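You operate a simulated robot arm through the tools that you are given. There is no shell and no other tool.

You are at the controls of a simulated two-armed robot. One attempt, no reset.

Task
Test the sap of the leaf in the green cup for nitrate.
Fine: meter knob to NITRATE and left there; press the leaf with the pestle and put that back on its spot; dip the probe, then rinse it and park it in its STORE well; the cup stays.

The check looks at the end state, three seconds after you hand in, the way a careful person would. Anything else that was tipped, shoved, dropped, spilled or broken makes it a failure.

Robot
Two 7-joint arms with three-finger grippers on one trunk that stands fixed in place. Base frame: the origin is at the foot of the trunk, x ahead of it, y to its left, z up; the work surface is at about z = 80. Units: cm, degrees, N and s.
The left shoulder is at [7, 14.6, 121.2], the right one opposite. With the tool pointing down near the work surface each hand reaches from about 22 to 66 cm from the base axis, measured 20 degrees to its own side. Payload 2.2 kg a hand.
The tool frame of a hand sits at the grasp point between the pads (the TCP): z along the fingers, y along the line on which they close. The tips reach 2.8 cm beyond it. Largest opening 10.2 cm; the body of the gripper starts 7.1 cm behind the TCP.
Orientation is told as [roll, pitch, yaw] about the base's x, y, z axes, in that order, counted from this pose: with the fingers straight down and closing along the base's y, the tool's x points along the base's -x, its y along +y and its z along -z.

Tools
- The arms move only by the tool jog_arm. It takes "left_steps", "right_steps" or both (then of equal length, played together; a hand with none holds still); each is a list of rows, each an object (a shift or turn left out is 0, a gripper value left out holds the last) with "xyz": the shift along the base's x, y, z in mm, a list of three; "rot": the turn, a rotation vector about the base's x, y, z in degrees, a list of three; "gripper": the finger opening in mm, from 0 to 102. In form: [{"xyz": [dx, dy, dz], "rot": [ax, ay, az], "gripper": gripper}, ...]. A call has 1 to 20 rows; each row shifts and turns the commanded pose from where the row before left it. A row lasts 0.2 s, in which the tool goes at most 5 cm and 8.6 degrees; a call with a longer step from one row to the next is refused whole, and so is a gripper value outside its range. A pose out of reach is approached as far as the arm can. The call stops where the force on the tool passes 40 N (or 10 N more than at its start, if that is more) or the arm is blocked; 0.2 s more then pass. Each finger halts on what it meets, pressing with about 26 N; the grip force reading is that of the motor and also rises with nothing between the fingers. The clock runs only during rows and for 0.2 s after the last one: add rows that do not move to give the fingers time. It gives the time, the measured TCP pose, the force on the tool (base axes), the opening and the grip force at its end, in the units of the frame above (readings bear some noise), with the torque about the TCP (base axes, N m) and any sound that the robot's microphone picked up.
- Cameras (640 x 400 px; columns grow to the right, rows downward): "scene" is now at [11.52, 5.29, 143.12]; the picture's right is [0.64, -0.77, 0.00], its down [-0.52, -0.43, -0.74] and it looks along [0.57, 0.47, -0.67] (base axes); focal length 310 px, centre (320, 200). "left" rides on the left gripper at [7.2, 3.8, -8.6] in its tool frame; the picture's right is [-0.47, 0.89, 0.00], its down [-0.60, -0.32, -0.73] and it looks along [-0.65, -0.34, 0.68] (tool axes); focal length 256 px, centre (320, 200). "right" rides on the right gripper at [6.9, 4.4, -8.6] in its tool frame; the picture's right is [-0.53, 0.85, 0.00], its down [-0.58, -0.36, -0.73] and it looks along [-0.62, -0.39, 0.68] (tool axes); focal length 256 px, centre (320, 200). There is no depth. A picture from a camera that has moved, and an enlarged one, comes with that camera's place and axes in the base frame and with its lens.
- grab_frame(camera): a new picture of that camera. No time passes.
- raise_lower(by): slides the trunk up (or, below 0, down) by that many cm; the arms and the scene camera ride with it, the base frame stays. It gives what a move gives, with no picture.
- aim_head(pan, tilt): turns the head with the scene camera to pan (to the left, within 86 degrees either way) and tilt (down, from -29 to 69), counted from straight ahead of the robot. It gives what a move gives.
- enlarge(camera, box): a new picture of the part [left, top, right, bottom] of that camera's present view, enlarged. No time passes.
- job_done(): hands the job in; it is judged then, once.

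Nothing tells you positions but the pictures and the camera data. Unless the task says otherwise, let go and move clear before handing in.

The tools are called after ">>>" as name(argument=value, ...) on one line, values as JSON. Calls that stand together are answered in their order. jog_arm: Moves the arms, as the interface text tells. Its arguments: {"type":"object","properties":{"left_steps":{"type":"array"},"right_steps":{"type":"array"}},"required":[]} The other tools are called the same way: raise_lower (by) slides the trunk up or down; aim_head (pan, tilt) turns the head that bears the scene camera; grab_frame (camera) takes a picture; enlarge (camera, box) takes an enlarged picture of a part of a camera's view; job_done () hands the job in.

At the start:

```text
t: 0.0
left_tool_pos: [35.19, 48.17, 115.35]
left_tool_rot: [0.1, -0.1, 0.1]
left_contact_force: [-0.3, -0.6, -0.2]
left_ft_torque: [-0.05, 0.01, 0.0]
left_finger_gap: 10.19
left_finger_force: 0.0
right_tool_pos: [40.6, 7.61, 120.65]
right_tool_rot: [0.1, 0.0, 0.0]
right_contact_force: [-0.5, -0.6, 0.3]
right_ft_torque: [0.0, -0.02, 0.01]
right_finger_gap: 10.2
right_finger_force: 0.1
trunk travel left (down, up): [-75.0, 19.0]
head pan, tilt: [39.4, 42.1]
```

scene: 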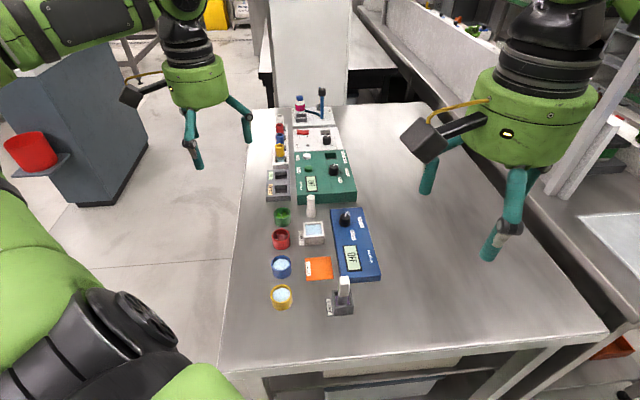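
right: 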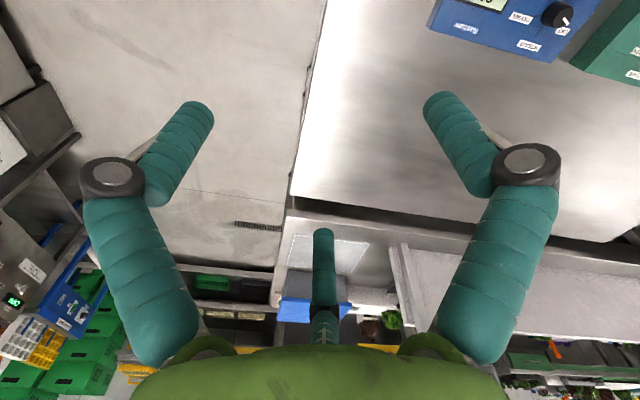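
left: 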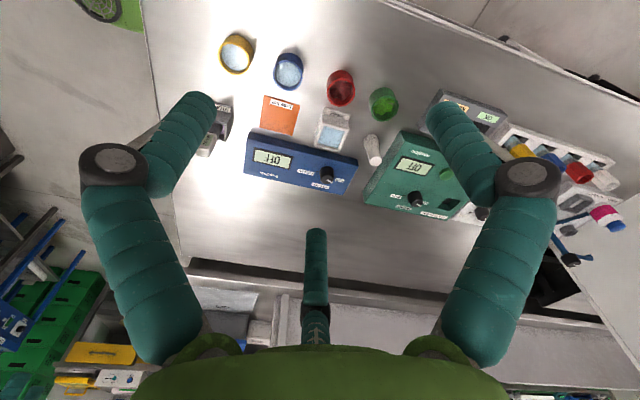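

I see a bench with cups (green, red, blue, yellow), a blue meter, a green meter, a white pestle and some stands. I'll take enlarged pictures first to read labels.

>>> enlarge(camera="scene", box=[240, 180, 400, 280])

>>> enlarge(camera="scene", box=[240, 240, 400, 340])

>>> enlarge(camera="scene", box=[240, 80, 400, 180])

>>> enlarge(camera="left", box=[200, 20, 360, 120])

>>> enlarge(camera="left", box=[230, 80, 390, 180])

>>> enlarge(camera="left", box=[350, 70, 510, 170])

>>> enlarge(camera="left", box=[480, 120, 640, 220])

```text
4.00 times, centred on (320, 230) of scene
camera zoom: at [11.52, 5.29, 143.12], right [0.64, -0.77, 0.0], down [-0.52, -0.43, -0.74], along [0.57, 0.47, -0.67], focal length 1240 px, centre (320, 80)
```

zoom: 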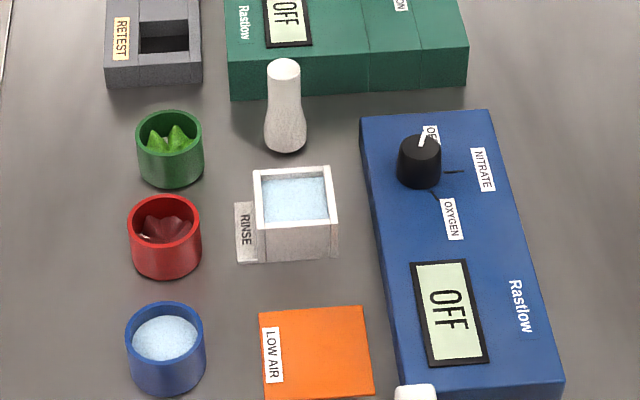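

```text
4.00 times, centred on (320, 290) of scene
camera zoom: at [11.52, 5.29, 143.12], right [0.64, -0.77, 0.0], down [-0.52, -0.43, -0.74], along [0.57, 0.47, -0.67], focal length 1240 px, centre (320, -160)
```

zoom: 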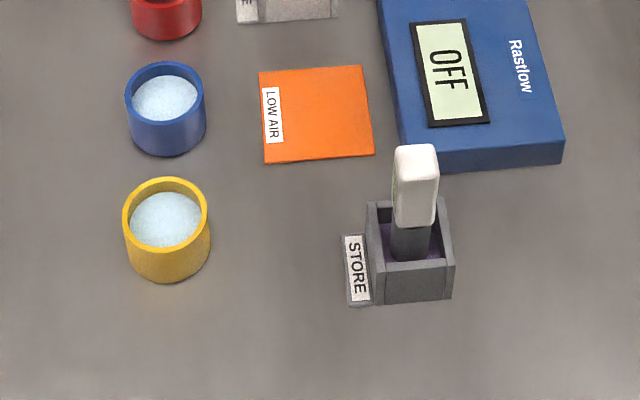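

```text
4.00 times, centred on (320, 130) of scene
camera zoom: at [11.52, 5.29, 143.12], right [0.64, -0.77, 0.0], down [-0.52, -0.43, -0.74], along [0.57, 0.47, -0.67], focal length 1240 px, centre (320, 480)
```

zoom: 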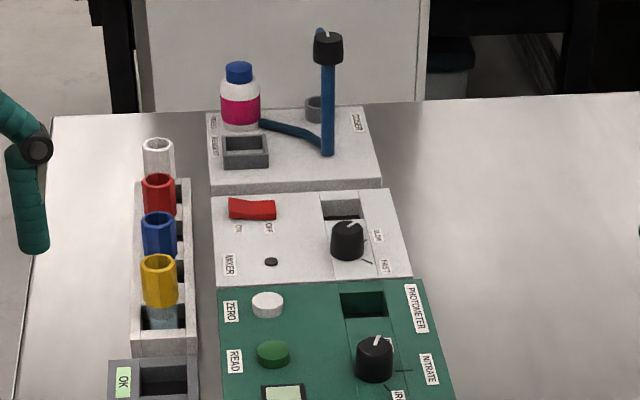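

```text
4.00 times, centred on (280, 70) of left
camera zoom: at [27.96, 51.98, 124.04], right [0.46, 0.89, 0.0], down [0.6, -0.32, 0.73], along [0.65, -0.34, -0.68], focal length 1024 px, centre (480, 720)
```

zoom: 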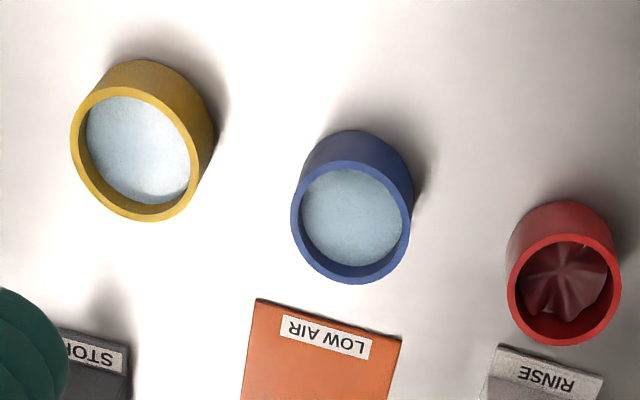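

```text
4.00 times, centred on (310, 130) of left
camera zoom: at [27.96, 51.98, 124.04], right [0.46, 0.89, 0.0], down [0.6, -0.32, 0.73], along [0.65, -0.34, -0.68], focal length 1024 px, centre (360, 480)
```

zoom: 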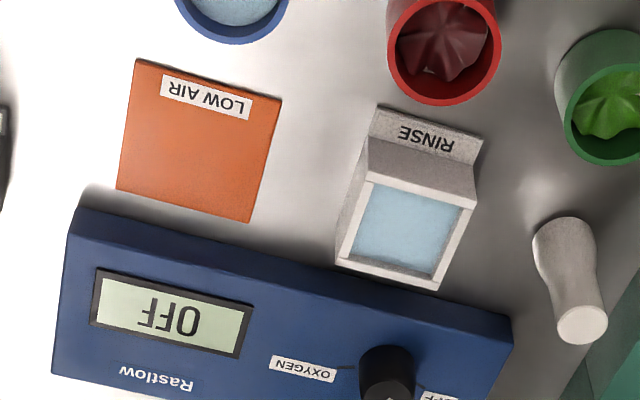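

```text
4.00 times, centred on (430, 120) of left
camera zoom: at [27.96, 51.98, 124.04], right [0.46, 0.89, 0.0], down [0.6, -0.32, 0.73], along [0.65, -0.34, -0.68], focal length 1024 px, centre (-120, 520)
```

zoom: 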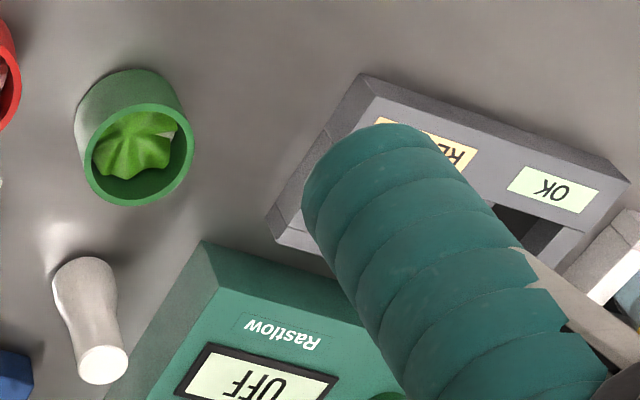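

```text
4.00 times, centred on (560, 170) of left
camera zoom: at [27.96, 51.98, 124.04], right [0.46, 0.89, 0.0], down [0.6, -0.32, 0.73], along [0.65, -0.34, -0.68], focal length 1024 px, centre (-640, 320)
```

zoom: 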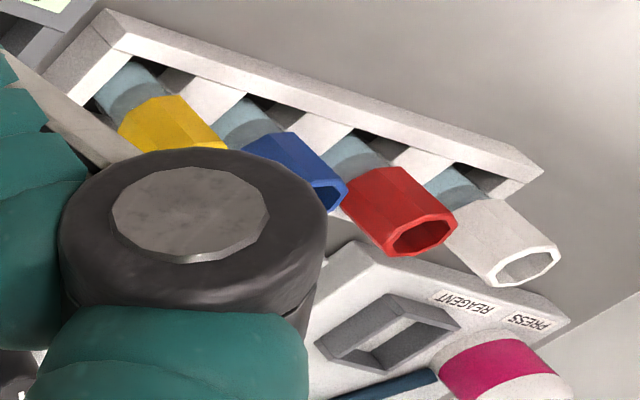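

Everything is on a layout turned about 45° to the base: green cup near (51, 51), pestle near (58, 47), knob near (61, 37) and the probe in STORE near (41, 24). That is all on the left arm's side, so I'll check the right side for room to move the right arm away.

>>> aim_head(pan=-30, tilt=35)

>>> grab_frame(camera="scene")

```text
t: 1.4
left_tool_pos: [35.18, 47.98, 115.28]
left_tool_rot: [0.1, -0.1, 0.1]
left_contact_force: [0.3, -0.3, 0.8]
left_ft_torque: [0.02, 0.0, 0.01]
left_finger_gap: 10.19
left_finger_force: 0.1
right_tool_pos: [40.62, 7.7, 120.72]
right_tool_rot: [0.1, 0.0, -0.1]
right_contact_force: [0.8, -0.1, 1.0]
right_ft_torque: [0.01, -0.02, 0.03]
right_finger_gap: 10.22
right_finger_force: 0.1
trunk travel left (down, up): [-75.0, 19.0]
head pan, tilt: [-30.0, 35.0]
```

```text
taken
camera scene: at [12.69, -4.41, 144.18], right [-0.5, -0.87, 0.0], down [-0.5, 0.29, -0.82], along [0.71, -0.41, -0.57], focal length 310 px, centre (320, 200)
```

scene: 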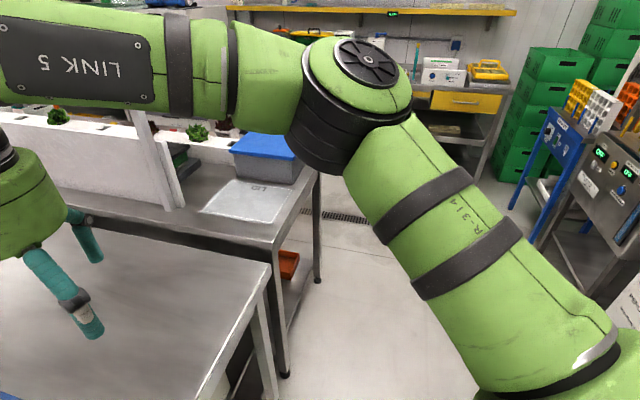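

The right side is clear at that height, so I'll move the right arm 20 cm to the right and turn the head back.

>>> jog_arm(right_steps=[{"xyz": [-5, -40, 5]}, {"xyz": [-5, -40, 5]}, {"xyz": [-5, -40, 5]}, {"xyz": [-5, -40, 5]}, {"xyz": [-5, -40, 5]}, {"xyz": [0, 0, 0]}])

>>> aim_head(pan=39.4, tilt=44)

>>> grab_frame(camera="scene")

```text
t: 2.8
left_tool_pos: [35.29, 48.18, 115.2]
left_tool_rot: [0.1, 0.0, 0.1]
left_contact_force: [0.5, 0.8, 0.2]
left_ft_torque: [0.0, 0.0, 0.0]
left_finger_gap: 10.19
left_finger_force: 0.0
right_tool_pos: [38.2, -12.59, 123.53]
right_tool_rot: [0.2, 0.0, 0.0]
right_contact_force: [0.6, -0.3, -0.5]
right_ft_torque: [-0.05, -0.04, 0.0]
right_finger_gap: 10.23
right_finger_force: 0.0
trunk travel left (down, up): [-75.0, 19.0]
head pan, tilt: [-30.0, 35.0]
```

```text
t: 4.2
left_tool_pos: [35.19, 48.19, 115.35]
left_tool_rot: [0.1, -0.1, 0.1]
left_contact_force: [-0.4, 0.2, -0.1]
left_ft_torque: [0.0, 0.0, 0.01]
left_finger_gap: 10.21
left_finger_force: 0.1
right_tool_pos: [38.15, -12.6, 123.54]
right_tool_rot: [0.1, 0.0, -0.1]
right_contact_force: [0.3, 0.0, -0.4]
right_ft_torque: [0.02, -0.02, -0.04]
right_finger_gap: 10.2
right_finger_force: 0.0
trunk travel left (down, up): [-75.0, 19.0]
head pan, tilt: [39.4, 44.0]
```

```text
taken
camera scene: at [11.41, 5.18, 142.85], right [0.63, -0.77, 0.0], down [-0.54, -0.44, -0.72], along [0.56, 0.46, -0.69], focal length 310 px, centre (320, 200)
```

scene: 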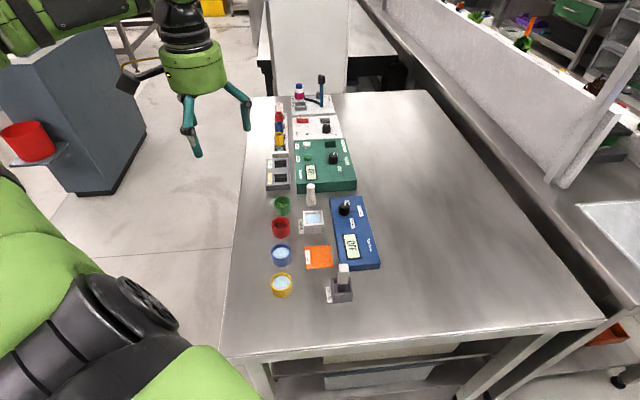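

The layout is now unobstructed. I'll turn the left hand 45° and bring it nearer the trunk so its camera sees the whole layout.

>>> jog_arm(left_steps=[{"xyz": [-9, -39, -8], "rot": [0, 0, 7.5]}, {"xyz": [-9, -39, -8], "rot": [0, 0, 7.5]}, {"xyz": [-9, -39, -8], "rot": [0, 0, 7.5]}, {"xyz": [-9, -39, -8], "rot": [0, 0, 7.5]}, {"xyz": [-9, -39, -8], "rot": [0, 0, 7.5]}, {"xyz": [-9, -39, -8], "rot": [0, 0, 7.5]}, {"xyz": [0, 0, 0]}])

>>> grab_frame(camera="left")

>>> grab_frame(camera="scene")

```text
t: 5.8
left_tool_pos: [29.66, 24.73, 110.32]
left_tool_rot: [0.0, 0.0, 45.1]
left_contact_force: [-0.4, 0.2, 0.2]
left_ft_torque: [-0.01, -0.01, 0.03]
left_finger_gap: 10.2
left_finger_force: 0.1
right_tool_pos: [38.14, -12.56, 123.52]
right_tool_rot: [0.0, 0.0, 0.0]
right_contact_force: [-0.1, 0.9, 0.8]
right_ft_torque: [-0.01, 0.0, 0.0]
right_finger_gap: 10.2
right_finger_force: 0.0
trunk travel left (down, up): [-75.0, 19.0]
head pan, tilt: [39.4, 44.0]
```

```text
taken
camera left: at [21.99, 22.33, 119.16], right [-0.3, 0.95, 0.0], down [0.65, 0.2, 0.73], along [0.7, 0.22, -0.68], focal length 256 px, centre (320, 200)
```

left: 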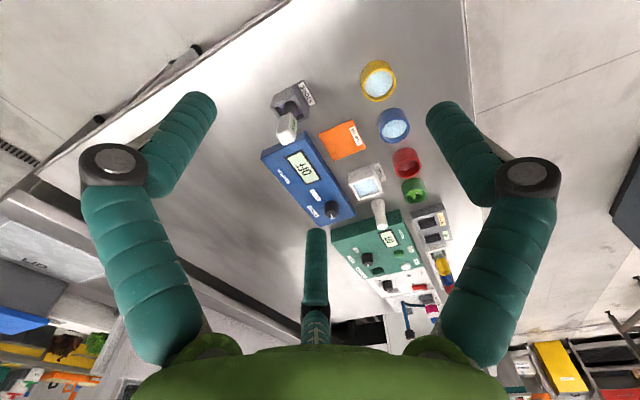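

```text
taken
camera scene: at [11.38, 5.3, 142.84], right [0.63, -0.77, 0.0], down [-0.54, -0.44, -0.72], along [0.56, 0.46, -0.69], focal length 310 px, centre (320, 200)
```

scene: 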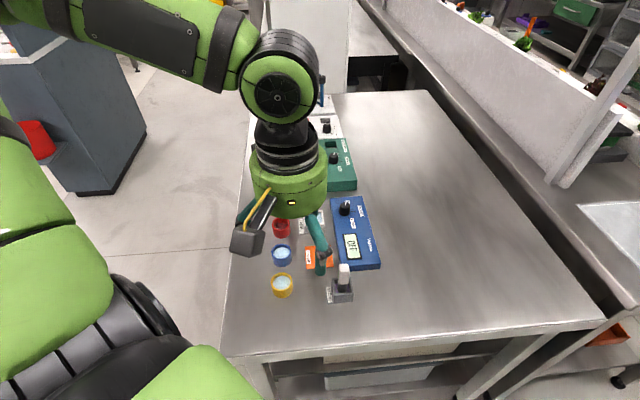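

I'll enlarge the parts of this view to get exact positions and detail.

>>> enlarge(camera="left", box=[250, 70, 410, 170])

>>> enlarge(camera="left", box=[290, 140, 450, 240])

>>> enlarge(camera="scene", box=[300, 190, 400, 310])

```text
4.00 times, centred on (330, 120) of left
camera zoom: at [21.99, 22.33, 119.16], right [-0.3, 0.95, 0.0], down [0.65, 0.2, 0.73], along [0.7, 0.22, -0.68], focal length 1024 px, centre (280, 520)
```

zoom: 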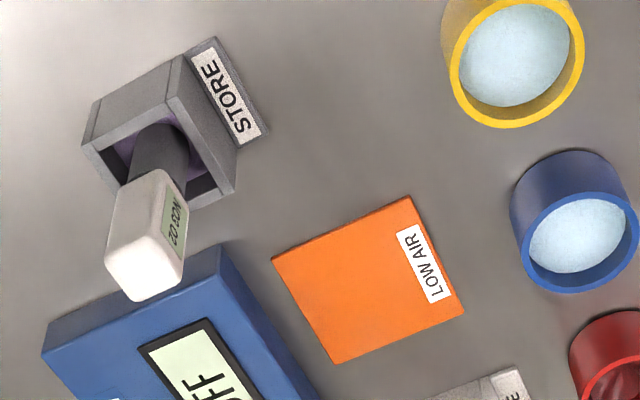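

```text
4.00 times, centred on (370, 190) of left
camera zoom: at [21.99, 22.33, 119.16], right [-0.3, 0.95, 0.0], down [0.65, 0.2, 0.73], along [0.7, 0.22, -0.68], focal length 1024 px, centre (120, 240)
```

zoom: 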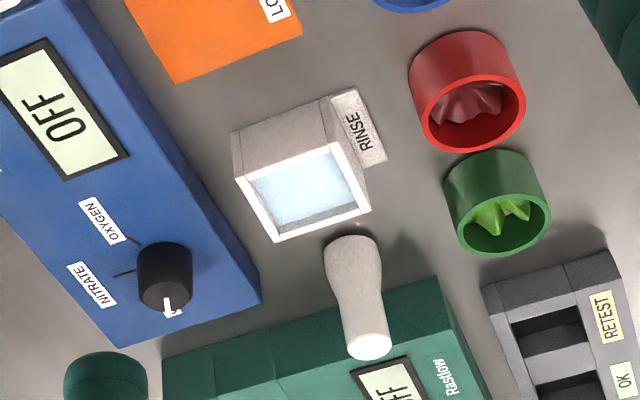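

```text
3.33 times, centred on (350, 250) of scene
camera zoom: at [11.38, 5.3, 142.84], right [0.63, -0.77, 0.0], down [-0.54, -0.44, -0.72], along [0.56, 0.46, -0.69], focal length 1033 px, centre (220, 33)
```

zoom: 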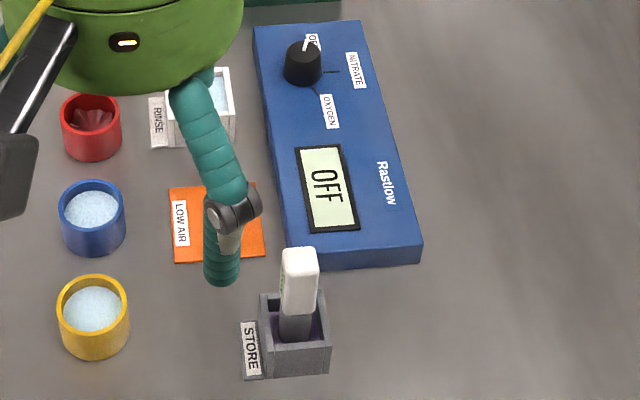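

Estimates in cm, by triangulation:

| Item | x, y | Top z |
|---|---|---|
| Probe handle | 41.7, 23.9 | 90 |
| STORE block | 41.4, 23.7 | 84 |
| Knob | 60.1, 36.7 | 85 |
| Rinse | 52.6, 41.2 | – |
| Green cup | 51.4, 51.3 | 84 |
| Pestle | 58.2, 46.7 | 88 |

I'll go above the knob to test the reach and look closer.

>>> jog_arm(left_steps=[{"xyz": [38, 15, -14], "rot": [0, 0, -1.5]}, {"xyz": [38, 15, -14], "rot": [0, 0, -1.5]}, {"xyz": [38, 15, -14], "rot": [0, 0, -1.5]}, {"xyz": [38, 15, -14], "rot": [0, 0, -1.5]}, {"xyz": [38, 15, -14], "rot": [0, 0, -1]}, {"xyz": [38, 15, -14], "rot": [0, 0, -1]}, {"xyz": [38, 15, -14], "rot": [0, 0, -1]}, {"xyz": [38, 15, -14], "rot": [0, 0, -1]}, {"xyz": [0, 0, 0]}, {"xyz": [0, 0, 0]}])

>>> grab_frame(camera="left")

>>> grab_frame(camera="scene")

```text
t: 8.0
left_tool_pos: [58.79, 36.92, 99.64]
left_tool_rot: [0.0, -0.2, 34.9]
left_contact_force: [0.0, 0.5, 0.1]
left_ft_torque: [-0.02, 0.02, 0.01]
left_finger_gap: 10.18
left_finger_force: 0.0
left hand out of reach, approached as far as the arm can: row 8
right_tool_pos: [38.15, -12.66, 123.5]
right_tool_rot: [0.1, 0.0, 0.1]
right_contact_force: [0.3, 0.8, -0.1]
right_ft_torque: [0.04, 0.02, -0.03]
right_finger_gap: 10.2
right_finger_force: 0.1
trunk travel left (down, up): [-75.0, 19.0]
head pan, tilt: [39.4, 44.0]
```

```text
taken
camera left: at [50.6, 35.9, 108.4], right [-0.13, 0.99, 0.0], down [0.67, 0.09, 0.73], along [0.73, 0.09, -0.68], focal length 256 px, centre (320, 200)
```

left: 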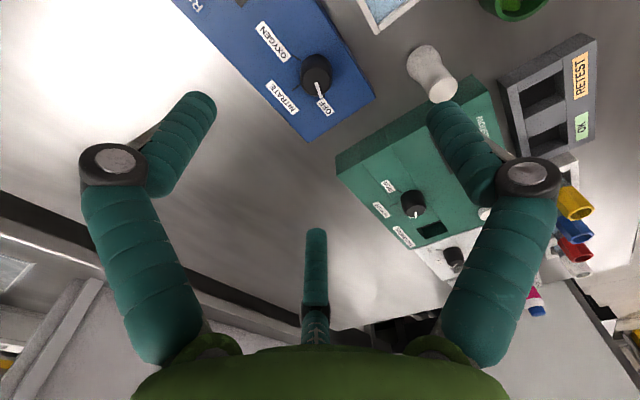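

```text
taken
camera scene: at [11.49, 5.2, 142.84], right [0.63, -0.77, 0.0], down [-0.54, -0.44, -0.72], along [0.56, 0.46, -0.69], focal length 310 px, centre (320, 200)
```

scene: 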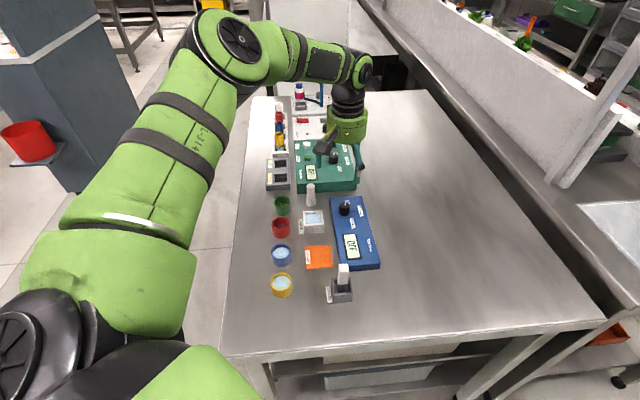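

The knob spot at z = 99 is just past the arm's reach. I'll see whether lower heights help by going down a little over the meter, well above the knob.

>>> jog_arm(left_steps=[{"xyz": [0, 0, -20]}, {"xyz": [0, 0, -20]}, {"xyz": [0, 0, -10]}, {"xyz": [0, 0, 0]}])

```text
t: 9.0
left_tool_pos: [56.79, 36.87, 95.42]
left_tool_rot: [-0.1, -0.3, 35.1]
left_contact_force: [-1.1, -0.5, -0.2]
left_ft_torque: [-0.03, 0.03, 0.01]
left_finger_gap: 10.18
left_finger_force: 0.0
left hand out of reach, approached as far as the arm can: row 1, 2, 3
right_tool_pos: [38.13, -12.58, 123.51]
right_tool_rot: [0.1, 0.0, 0.0]
right_contact_force: [0.3, -0.2, 0.7]
right_ft_torque: [0.0, 0.0, -0.02]
right_finger_gap: 10.2
right_finger_force: 0.0
trunk travel left (down, up): [-75.0, 19.0]
head pan, tilt: [39.4, 44.0]
```

Reach shrinks with lower height, so lowering the trunk should help. I'll bring the hand back and up first, then lower the trunk by about 22 cm.

>>> jog_arm(left_steps=[{"xyz": [-20, 0, 45]}, {"xyz": [-20, 0, 45]}, {"xyz": [-20, 0, 45]}, {"xyz": [-20, 0, 45]}, {"xyz": [-20, 0, 45]}, {"xyz": [0, 0, 0]}, {"xyz": [0, 0, 0]}], right_steps=[{"xyz": [0, 0, 10]}, {"xyz": [0, 0, 10]}, {"xyz": [0, 0, 10]}, {"xyz": [0, 0, 10]}, {"xyz": [0, 0, 10]}, {"xyz": [0, 0, 0]}, {"xyz": [0, 0, 0]}])

```text
t: 10.6
left_tool_pos: [46.86, 37.01, 117.94]
left_tool_rot: [0.0, -0.2, 35.2]
left_contact_force: [0.3, 0.0, -1.0]
left_ft_torque: [-0.01, 0.03, 0.03]
left_finger_gap: 10.18
left_finger_force: 0.1
right_tool_pos: [38.23, -12.41, 128.3]
right_tool_rot: [0.1, 0.0, 0.0]
right_contact_force: [0.0, -0.1, 0.6]
right_ft_torque: [-0.03, -0.01, -0.01]
right_finger_gap: 10.2
right_finger_force: 0.0
trunk travel left (down, up): [-75.0, 19.0]
head pan, tilt: [39.4, 44.0]
```

The commanded pose follows where the arm really got to. I'm lowering the trunk by 22 cm now, which leaves the hands at about z = 96 and 106.

>>> raise_lower(by=-22)

>>> grab_frame(camera="scene")

>>> grab_frame(camera="left")

```text
t: 12.9
left_tool_pos: [46.83, 36.87, 96.12]
left_tool_rot: [0.0, -0.1, 35.0]
left_contact_force: [-0.6, 0.2, 0.6]
left_ft_torque: [0.01, -0.02, 0.02]
left_finger_gap: 10.2
left_finger_force: 0.0
right_tool_pos: [38.12, -12.45, 106.21]
right_tool_rot: [0.2, -0.1, 0.0]
right_contact_force: [1.0, 0.6, 0.6]
right_ft_torque: [0.04, -0.02, 0.0]
right_finger_gap: 10.17
right_finger_force: 0.1
trunk travel left (down, up): [-53.0, 41.0]
head pan, tilt: [39.4, 44.0]
```

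```text
taken
camera scene: at [11.39, 5.2, 120.85], right [0.63, -0.77, 0.0], down [-0.54, -0.44, -0.72], along [0.56, 0.46, -0.69], focal length 310 px, centre (320, 200)
```

scene: 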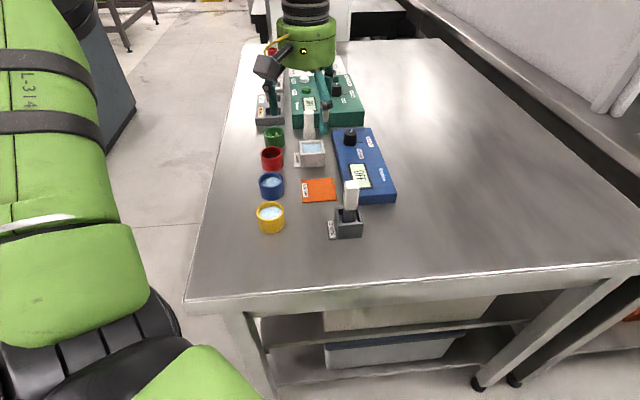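

```text
taken
camera left: at [38.81, 35.85, 104.81], right [-0.13, 0.99, 0.0], down [0.68, 0.09, 0.73], along [0.73, 0.09, -0.68], focal length 256 px, centre (320, 200)
```

left: 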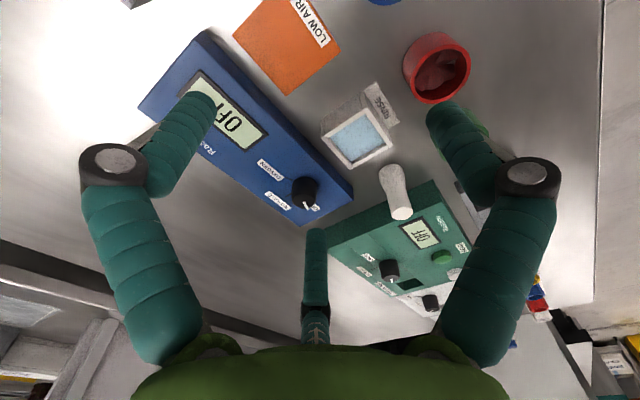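

Trunk lowered and nothing disturbed. I'll check whether the hand now reaches above the knob at z ≈ 96.

>>> jog_arm(left_steps=[{"xyz": [33, 0, 0]}, {"xyz": [33, 0, 0]}, {"xyz": [33, 0, 0]}, {"xyz": [33, -2, 0]}, {"xyz": [0, 0, 0]}])

>>> grab_frame(camera="left")

>>> enlarge(camera="left", box=[240, 30, 400, 130])

```text
t: 14.2
left_tool_pos: [58.64, 36.42, 95.69]
left_tool_rot: [0.1, -0.3, 35.1]
left_contact_force: [-0.1, 0.1, 0.8]
left_ft_torque: [0.02, -0.04, 0.02]
left_finger_gap: 10.2
left_finger_force: 0.2
left hand out of reach, approached as far as the arm can: row 4
right_tool_pos: [38.04, -12.61, 106.4]
right_tool_rot: [0.1, -0.1, 0.1]
right_contact_force: [-1.2, -0.8, -1.1]
right_ft_torque: [0.0, -0.04, 0.0]
right_finger_gap: 10.21
right_finger_force: 0.0
trunk travel left (down, up): [-53.0, 41.0]
head pan, tilt: [39.4, 44.0]
```

```text
taken
camera left: at [50.53, 35.34, 104.38], right [-0.13, 0.99, 0.0], down [0.67, 0.09, 0.73], along [0.73, 0.1, -0.68], focal length 256 px, centre (320, 200)
```

left: 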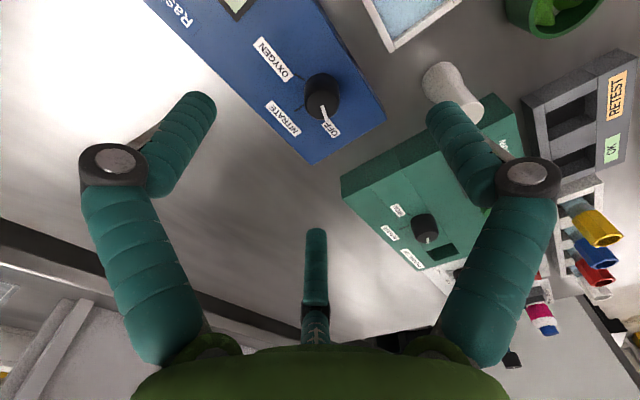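

```text
4.00 times, centred on (320, 80) of left
camera zoom: at [50.53, 35.34, 104.38], right [-0.13, 0.99, 0.0], down [0.67, 0.09, 0.73], along [0.73, 0.1, -0.68], focal length 1024 px, centre (320, 680)
```

zoom: 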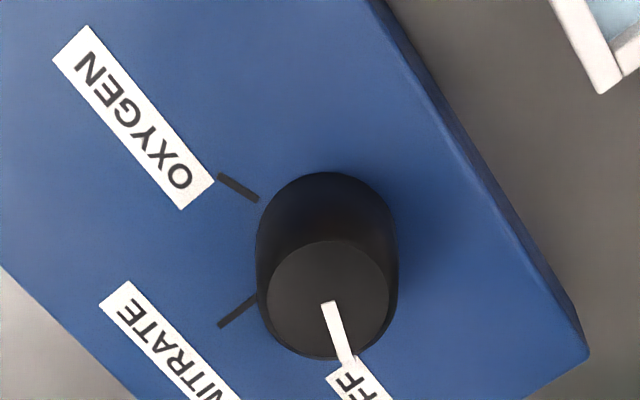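

The reach limit is about 56–57 cm from the shoulder with the tool straight down, and the knob and pestle are 1–4 cm beyond it. Pointing the fingers a little outward should bring the wrist back, so I'll try a 16° tilt and then extend.

>>> jog_arm(left_steps=[{"rot": [4.24, -6.78, 0]}, {"rot": [4.24, -6.78, 0]}, {"xyz": [0, 0, 0]}, {"xyz": [10, 4, 0]}, {"xyz": [10, 4, 0]}, {"xyz": [0, 0, 0]}])

>>> grab_frame(camera="scene")

```text
t: 15.6
left_tool_pos: [60.74, 37.5, 95.72]
left_tool_rot: [-0.7, -15.9, 35.2]
left_contact_force: [-0.2, 0.3, 0.6]
left_ft_torque: [-0.02, -0.02, -0.03]
left_finger_gap: 10.22
left_finger_force: 0.1
right_tool_pos: [38.24, -12.52, 106.32]
right_tool_rot: [0.0, 0.0, 0.0]
right_contact_force: [-0.6, 0.3, -0.1]
right_ft_torque: [0.01, -0.02, -0.03]
right_finger_gap: 10.21
right_finger_force: 0.1
trunk travel left (down, up): [-53.0, 41.0]
head pan, tilt: [39.4, 44.0]
```

```text
taken
camera scene: at [11.37, 5.21, 120.85], right [0.63, -0.77, 0.0], down [-0.54, -0.44, -0.72], along [0.56, 0.46, -0.69], focal length 310 px, centre (320, 200)
```

scene: 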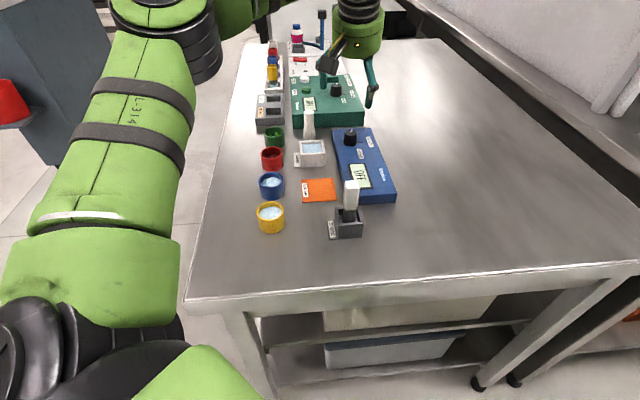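

The tilt extends the reach enough to get past the knob. I'll set the hand with an 8° outward tilt and 55° yaw above the knob at (60.3, 36.75), narrow the fingers to 52 mm, and take a picture before going down.

>>> jog_arm(left_steps=[{"xyz": [-2, -3, 0], "rot": [-4.6, 6.54, 0], "gripper": 52}, {"xyz": [-2, -3, 0], "rot": [0, 0, 6.7]}, {"xyz": [-2, -3, 0], "rot": [0, 0, 6.7]}, {"xyz": [0, 0, -10], "rot": [0, 0, 6.6]}, {"xyz": [0, 0, -15]}, {"xyz": [0, 0, 0]}, {"xyz": [0, 0, 0]}])

>>> grab_frame(camera="left")

>>> enlarge(camera="scene", box=[280, 60, 440, 160])

```text
t: 17.1
left_tool_pos: [60.11, 36.37, 93.12]
left_tool_rot: [-0.8, -8.0, 55.1]
left_contact_force: [0.1, 0.3, -0.2]
left_ft_torque: [-0.02, -0.02, 0.0]
left_finger_gap: 5.21
left_finger_force: 0.1
right_tool_pos: [38.22, -12.39, 106.36]
right_tool_rot: [0.0, 0.0, -0.1]
right_contact_force: [0.3, 0.7, 0.0]
right_ft_torque: [0.03, -0.04, 0.02]
right_finger_gap: 10.2
right_finger_force: 0.1
trunk travel left (down, up): [-53.0, 41.0]
head pan, tilt: [39.4, 44.0]
```

```text
taken
camera left: at [52.24, 31.83, 100.74], right [-0.46, 0.88, 0.05], down [0.53, 0.23, 0.81], along [0.71, 0.4, -0.58], focal length 256 px, centre (320, 200)
```

left: 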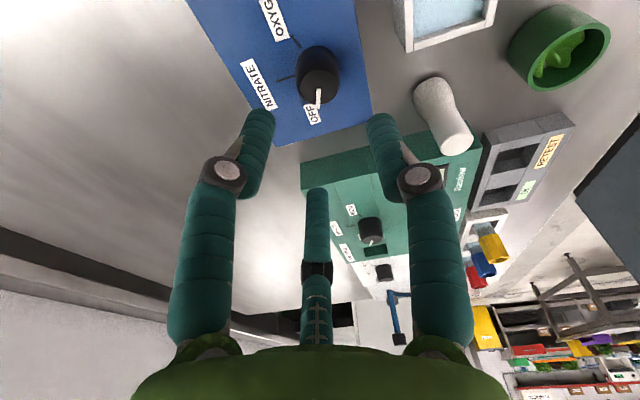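

```text
4.00 times, centred on (360, 110) of scene
camera zoom: at [11.4, 5.21, 120.85], right [0.63, -0.77, 0.0], down [-0.54, -0.44, -0.72], along [0.56, 0.46, -0.69], focal length 1240 px, centre (160, 560)
```

zoom: 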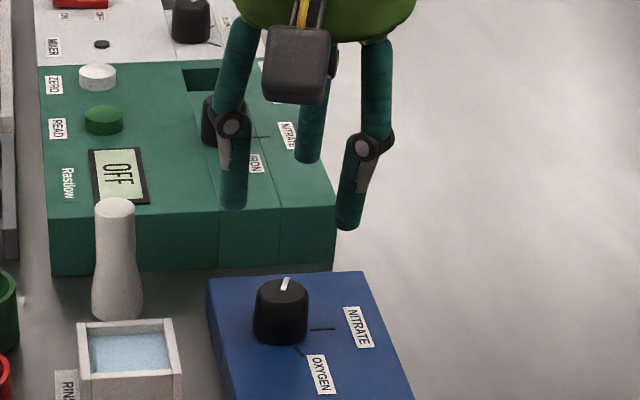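

The knob sits between the fingers in view. I'll enlarge it to fix its centre exactly before lowering.

>>> enlarge(camera="left", box=[240, 20, 400, 120])

```text
4.00 times, centred on (320, 70) of left
camera zoom: at [52.24, 31.83, 100.74], right [-0.46, 0.88, 0.05], down [0.53, 0.23, 0.81], along [0.71, 0.4, -0.58], focal length 1024 px, centre (320, 720)
```

zoom: 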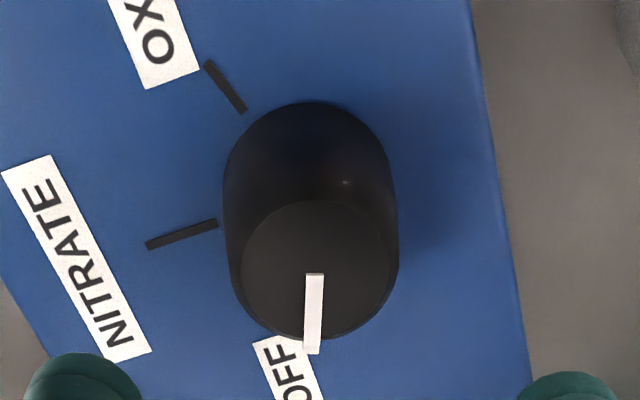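

The knob centre comes out at (60.2, 36.8), the pointer at about 23° and the NITRATE tick at about −44°, so it needs roughly a −67° turn. I'm lowering around the knob without touching it.

>>> jog_arm(left_steps=[{"xyz": [0, 1.5, -18], "rot": [0.46, 0.66, 0]}, {"xyz": [0, 1, -18]}, {"xyz": [0, 0, -18]}, {"xyz": [0, 0, -16]}, {"xyz": [0, 0, 0]}, {"xyz": [0, 0, 0]}])

>>> grab_frame(camera="left")

>>> enlarge(camera="scene", box=[300, 90, 420, 165])

```text
t: 18.6
left_tool_pos: [60.09, 36.74, 85.94]
left_tool_rot: [0.0, -8.0, 55.1]
left_contact_force: [0.2, -0.9, 0.0]
left_ft_torque: [-0.02, -0.01, 0.03]
left_finger_gap: 5.21
left_finger_force: 0.1
right_tool_pos: [38.26, -12.41, 106.35]
right_tool_rot: [0.1, 0.0, -0.1]
right_contact_force: [-0.8, 0.2, -1.0]
right_ft_torque: [0.0, -0.01, 0.01]
right_finger_gap: 10.2
right_finger_force: 0.1
trunk travel left (down, up): [-53.0, 41.0]
head pan, tilt: [39.4, 44.0]
```

```text
taken
camera left: at [52.32, 32.16, 93.67], right [-0.46, 0.88, 0.07], down [0.54, 0.22, 0.81], along [0.7, 0.41, -0.59], focal length 256 px, centre (320, 200)
```

left: 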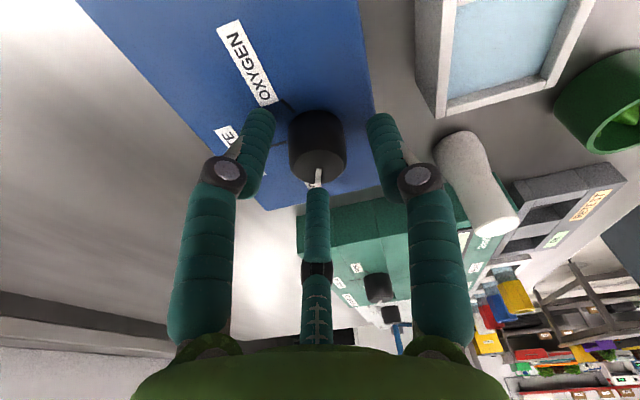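

```text
5.33 times, centred on (360, 128) of scene
camera zoom: at [11.42, 5.21, 120.84], right [0.63, -0.77, 0.0], down [-0.54, -0.44, -0.72], along [0.56, 0.46, -0.69], focal length 1653 px, centre (107, 587)
```

zoom: 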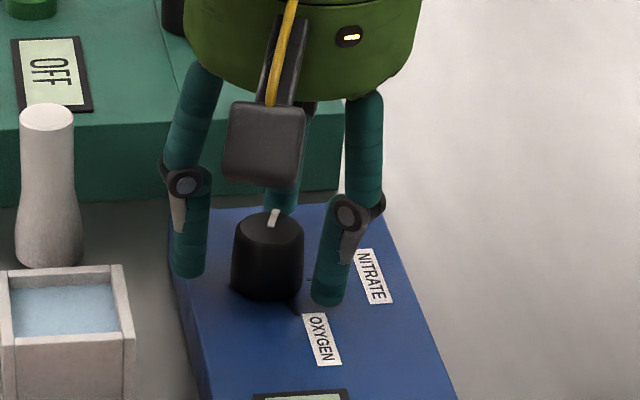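

The knob is centred between the fingers with no contact. I'm closing on it now.

>>> jog_arm(left_steps=[{"gripper": 15}, {"xyz": [0, 0, 0]}, {"xyz": [0, 0, 0]}])

>>> grab_frame(camera="left")

>>> enlarge(camera="scene", box=[300, 90, 420, 165])

```text
t: 19.4
left_tool_pos: [60.25, 36.53, 86.08]
left_tool_rot: [0.0, -7.9, 54.9]
left_contact_force: [-1.5, -9.0, -2.2]
left_ft_torque: [-0.44, -0.1, 0.02]
left_finger_gap: 3.17
left_finger_force: 45.4
right_tool_pos: [38.24, -12.54, 106.22]
right_tool_rot: [0.0, 0.0, -0.1]
right_contact_force: [-0.4, 1.0, -0.1]
right_ft_torque: [0.02, 0.0, 0.02]
right_finger_gap: 10.21
right_finger_force: 0.0
trunk travel left (down, up): [-53.0, 41.0]
head pan, tilt: [39.4, 44.0]
```

```text
taken
camera left: at [52.32, 31.96, 93.73], right [-0.46, 0.89, 0.06], down [0.54, 0.22, 0.81], along [0.7, 0.41, -0.59], focal length 256 px, centre (320, 200)
```

left: 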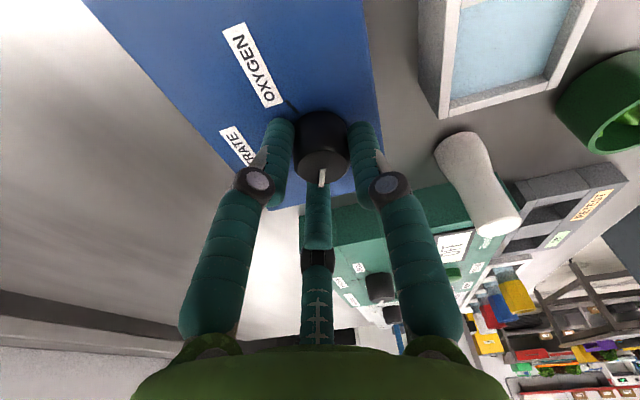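

```text
5.33 times, centred on (360, 128) of scene
camera zoom: at [11.41, 5.07, 120.85], right [0.63, -0.77, 0.0], down [-0.54, -0.44, -0.72], along [0.56, 0.46, -0.69], focal length 1653 px, centre (107, 587)
```

zoom: 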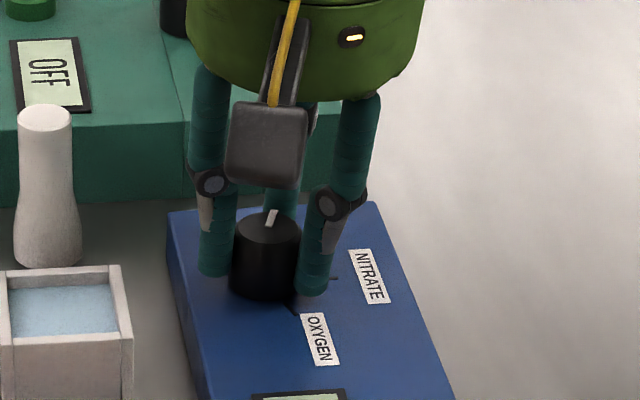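

The grip is on the knob (gap 3.17 cm) and the meter hasn't moved. I'll relieve the small sideways force and turn the knob clockwise halfway.

>>> jog_arm(left_steps=[{"xyz": [1, -1.8, 0]}, {"xyz": [0, 0.3, 0], "rot": [0, 0, -8]}, {"xyz": [0, 0.3, 0], "rot": [0, 0, -8]}, {"xyz": [0, 0.3, 0], "rot": [0, 0, -8]}, {"xyz": [0, 0.3, 0], "rot": [0, 0, -8]}, {"xyz": [0, 0, 0]}])

>>> enlarge(camera="scene", box=[300, 90, 420, 165])

>>> grab_frame(camera="left")

```text
t: 20.8
left_tool_pos: [60.05, 36.5, 86.07]
left_tool_rot: [0.1, -7.8, 22.9]
left_contact_force: [-15.1, -10.6, -11.5]
left_ft_torque: [-0.38, 0.01, 0.02]
left_finger_gap: 3.17
left_finger_force: 44.9
right_tool_pos: [38.2, -12.46, 106.33]
right_tool_rot: [0.1, -0.1, 0.0]
right_contact_force: [-0.3, 0.1, -1.3]
right_ft_torque: [0.02, 0.0, 0.01]
right_finger_gap: 10.2
right_finger_force: 0.0
trunk travel left (down, up): [-53.0, 41.0]
head pan, tilt: [39.4, 44.0]
```

```text
5.33 times, centred on (360, 128) of scene
camera zoom: at [11.31, 5.12, 120.85], right [0.63, -0.77, 0.0], down [-0.54, -0.44, -0.72], along [0.56, 0.46, -0.69], focal length 1653 px, centre (107, 587)
```

zoom: 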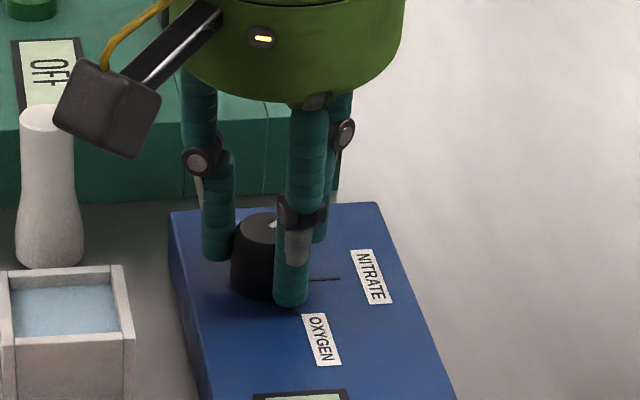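

```text
taken
camera left: at [50.97, 36.85, 93.77], right [0.08, 0.99, 0.06], down [0.58, -0.1, 0.81], along [0.81, -0.03, -0.59], focal length 256 px, centre (320, 200)
```

left: 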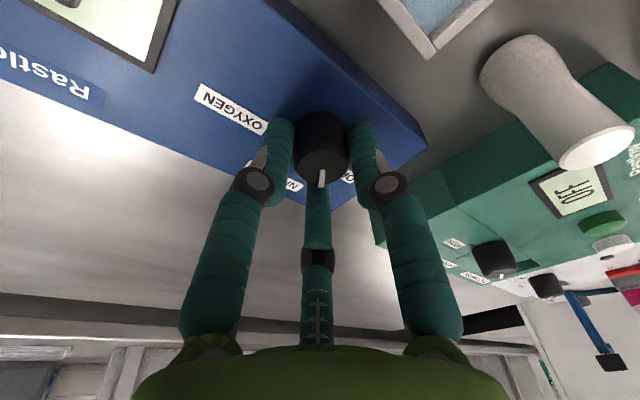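

The knob turns with the hand. I'll ease the side force before going on.

>>> jog_arm(left_steps=[{"xyz": [-1.2, -1.0, -0.5]}, {"xyz": [0, 0, 0]}])

```text
t: 21.4
left_tool_pos: [60.0, 36.64, 86.02]
left_tool_rot: [0.2, -7.9, 23.0]
left_contact_force: [-8.7, -8.1, -9.7]
left_ft_torque: [-0.16, 1.08, 0.01]
left_finger_gap: 3.14
left_finger_force: 44.9
right_tool_pos: [38.27, -12.44, 106.34]
right_tool_rot: [0.1, -0.1, 0.0]
right_contact_force: [1.0, 0.7, 0.7]
right_ft_torque: [0.01, 0.03, -0.04]
right_finger_gap: 10.17
right_finger_force: 0.1
trunk travel left (down, up): [-53.0, 41.0]
head pan, tilt: [39.4, 44.0]
```

>>> jog_arm(left_steps=[{"xyz": [-1.4, -2.0, -1.0]}, {"xyz": [0, 0, 0]}])

```text
t: 21.9
left_tool_pos: [60.09, 36.56, 86.13]
left_tool_rot: [0.0, -8.2, 23.2]
left_contact_force: [-1.7, -1.6, -8.1]
left_ft_torque: [0.09, 0.51, -0.01]
left_finger_gap: 3.15
left_finger_force: 44.9
right_tool_pos: [38.31, -12.4, 106.41]
right_tool_rot: [0.1, 0.0, 0.0]
right_contact_force: [-0.6, 0.2, 0.2]
right_ft_torque: [0.0, -0.01, 0.02]
right_finger_gap: 10.2
right_finger_force: 0.1
trunk travel left (down, up): [-53.0, 41.0]
head pan, tilt: [39.4, 44.0]
```

Forces are relieved. I'll continue turning in smaller stages.

>>> jog_arm(left_steps=[{"xyz": [-0.4, 0.1, 0], "rot": [0, 0, -8]}, {"xyz": [-0.4, 0.1, 0], "rot": [0, 0, -8]}, {"xyz": [0, 0, 0]}])

```text
t: 22.8
left_tool_pos: [60.15, 36.6, 86.04]
left_tool_rot: [0.0, -8.2, 7.1]
left_contact_force: [-0.3, 3.5, -3.0]
left_ft_torque: [0.14, 0.11, 0.04]
left_finger_gap: 3.14
left_finger_force: 45.0
right_tool_pos: [38.21, -12.35, 106.35]
right_tool_rot: [0.0, 0.1, 0.0]
right_contact_force: [-0.1, -0.3, -0.7]
right_ft_torque: [0.02, -0.01, -0.01]
right_finger_gap: 10.21
right_finger_force: 0.1
trunk travel left (down, up): [-53.0, 41.0]
head pan, tilt: [39.4, 44.0]
```

>>> jog_arm(left_steps=[{"xyz": [-0.2, 0.4, 0], "rot": [0, 0, -8]}, {"xyz": [-0.2, 0.4, 0], "rot": [0, 0, -8]}, {"xyz": [0, 0, 0]}])

>>> enlarge(camera="scene", box=[300, 90, 420, 165])

>>> grab_frame(camera="left")

>>> enlarge(camera="scene", box=[320, 120, 420, 210])

```text
t: 23.6
left_tool_pos: [59.95, 36.61, 86.02]
left_tool_rot: [0.0, -8.2, -9.1]
left_contact_force: [3.9, 7.7, 2.3]
left_ft_torque: [0.22, 0.09, 0.0]
left_finger_gap: 3.13
left_finger_force: 45.3
right_tool_pos: [38.17, -12.4, 106.45]
right_tool_rot: [0.0, 0.0, -0.1]
right_contact_force: [0.1, 0.1, 1.1]
right_ft_torque: [-0.01, 0.0, 0.0]
right_finger_gap: 10.2
right_finger_force: 0.0
trunk travel left (down, up): [-53.0, 41.0]
head pan, tilt: [39.4, 44.0]
```

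```text
5.33 times, centred on (360, 128) of scene
camera zoom: at [11.43, 5.32, 120.85], right [0.63, -0.77, 0.0], down [-0.54, -0.44, -0.72], along [0.56, 0.46, -0.7], focal length 1653 px, centre (107, 587)
```

zoom: 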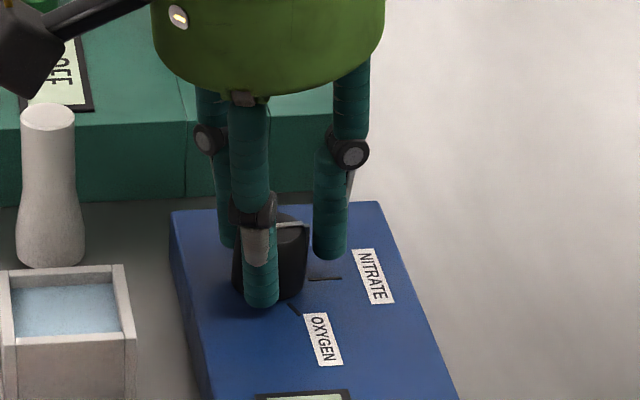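

```text
taken
camera left: at [52.29, 41.71, 93.73], right [0.59, 0.8, 0.07], down [0.44, -0.39, 0.81], along [0.68, -0.45, -0.58], focal length 256 px, centre (320, 200)
```

left: 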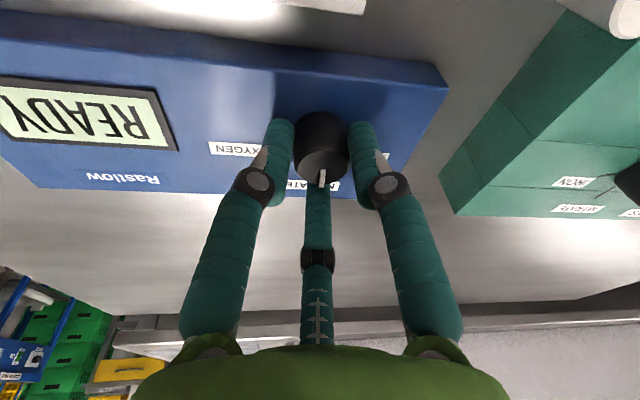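

```text
4.44 times, centred on (370, 165) of scene
camera zoom: at [11.43, 5.32, 120.85], right [0.63, -0.77, 0.0], down [-0.54, -0.44, -0.72], along [0.56, 0.46, -0.7], focal length 1377 px, centre (98, 356)
```

zoom: 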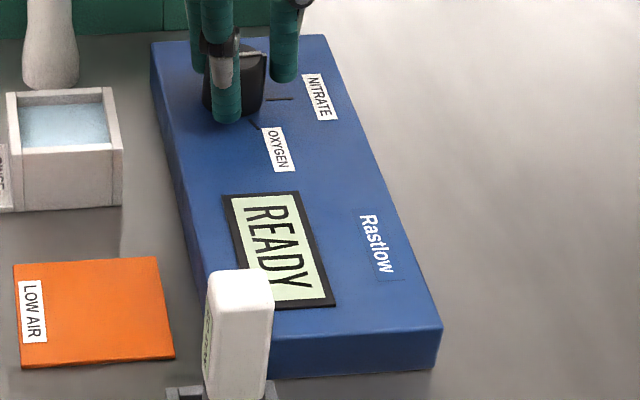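

The display reads READY and the pointer is about 3° short of the NITRATE tick. I'll add 3°, ease the force, then open the fingers.

>>> jog_arm(left_steps=[{"xyz": [0.6, 1.6, 0], "rot": [0, 0, -3]}, {"xyz": [0, 0, 0]}, {"xyz": [0, 0, 0]}])

>>> enlarge(camera="scene", box=[320, 100, 420, 160])

```text
t: 24.4
left_tool_pos: [59.97, 36.49, 86.01]
left_tool_rot: [0.0, -8.1, -11.9]
left_contact_force: [2.7, 4.9, 5.2]
left_ft_torque: [0.0, -0.01, 0.01]
left_finger_gap: 3.12
left_finger_force: 45.5
right_tool_pos: [38.18, -12.45, 106.36]
right_tool_rot: [0.1, 0.1, 0.0]
right_contact_force: [-1.0, 0.1, 0.2]
right_ft_torque: [-0.01, 0.02, -0.01]
right_finger_gap: 10.2
right_finger_force: 0.0
trunk travel left (down, up): [-53.0, 41.0]
head pan, tilt: [39.4, 44.0]
```

```text
6.40 times, centred on (370, 130) of scene
camera zoom: at [11.4, 5.25, 120.85], right [0.63, -0.77, 0.0], down [-0.54, -0.44, -0.72], along [0.56, 0.46, -0.69], focal length 1983 px, centre (0, 648)
```

zoom: 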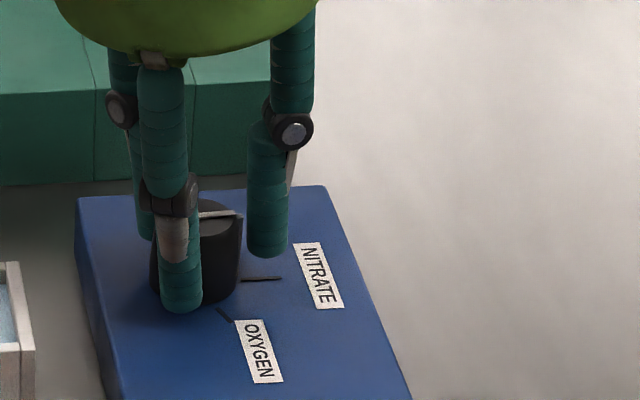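

The pointer lines up with the NITRATE tick. I'll release and rise straight up.

>>> jog_arm(left_steps=[{"xyz": [0.4, 1.0, 0]}, {"gripper": 55}, {"xyz": [0, 0, 0]}, {"xyz": [0, 0, 0]}, {"xyz": [0, 0, 20]}, {"xyz": [0, 0, 25]}, {"xyz": [0, 0, 25]}, {"xyz": [0, 0, 25]}, {"xyz": [0, 0, 0]}])

>>> enlarge(camera="scene", box=[280, 100, 420, 210])

>>> grab_frame(camera="left")

```text
t: 26.4
left_tool_pos: [60.04, 36.71, 95.25]
left_tool_rot: [0.0, -8.1, -12.0]
left_contact_force: [0.2, 0.8, -1.2]
left_ft_torque: [-0.02, 0.01, 0.0]
left_finger_gap: 5.51
left_finger_force: 0.0
right_tool_pos: [38.32, -12.46, 106.28]
right_tool_rot: [0.1, 0.1, 0.0]
right_contact_force: [-0.1, 1.0, 0.3]
right_ft_torque: [0.04, 0.05, -0.01]
right_finger_gap: 10.22
right_finger_force: 0.0
trunk travel left (down, up): [-53.0, 41.0]
head pan, tilt: [39.4, 44.0]
```

```text
3.64 times, centred on (350, 155) of scene
camera zoom: at [11.43, 5.23, 120.84], right [0.63, -0.77, 0.0], down [-0.54, -0.44, -0.72], along [0.56, 0.46, -0.69], focal length 1127 px, centre (211, 364)
```

zoom: 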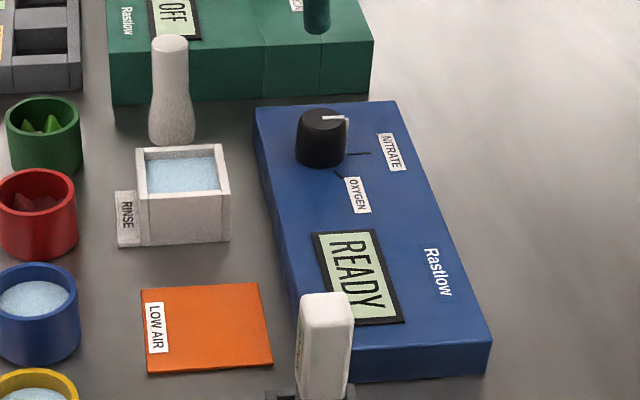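

```text
taken
camera left: at [52.63, 42.2, 103.06], right [0.63, 0.77, 0.06], down [0.42, -0.41, 0.81], along [0.65, -0.49, -0.59], focal length 256 px, centre (320, 200)
```

left: 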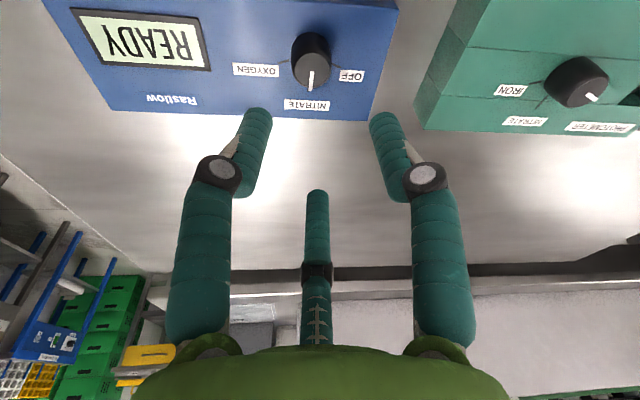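

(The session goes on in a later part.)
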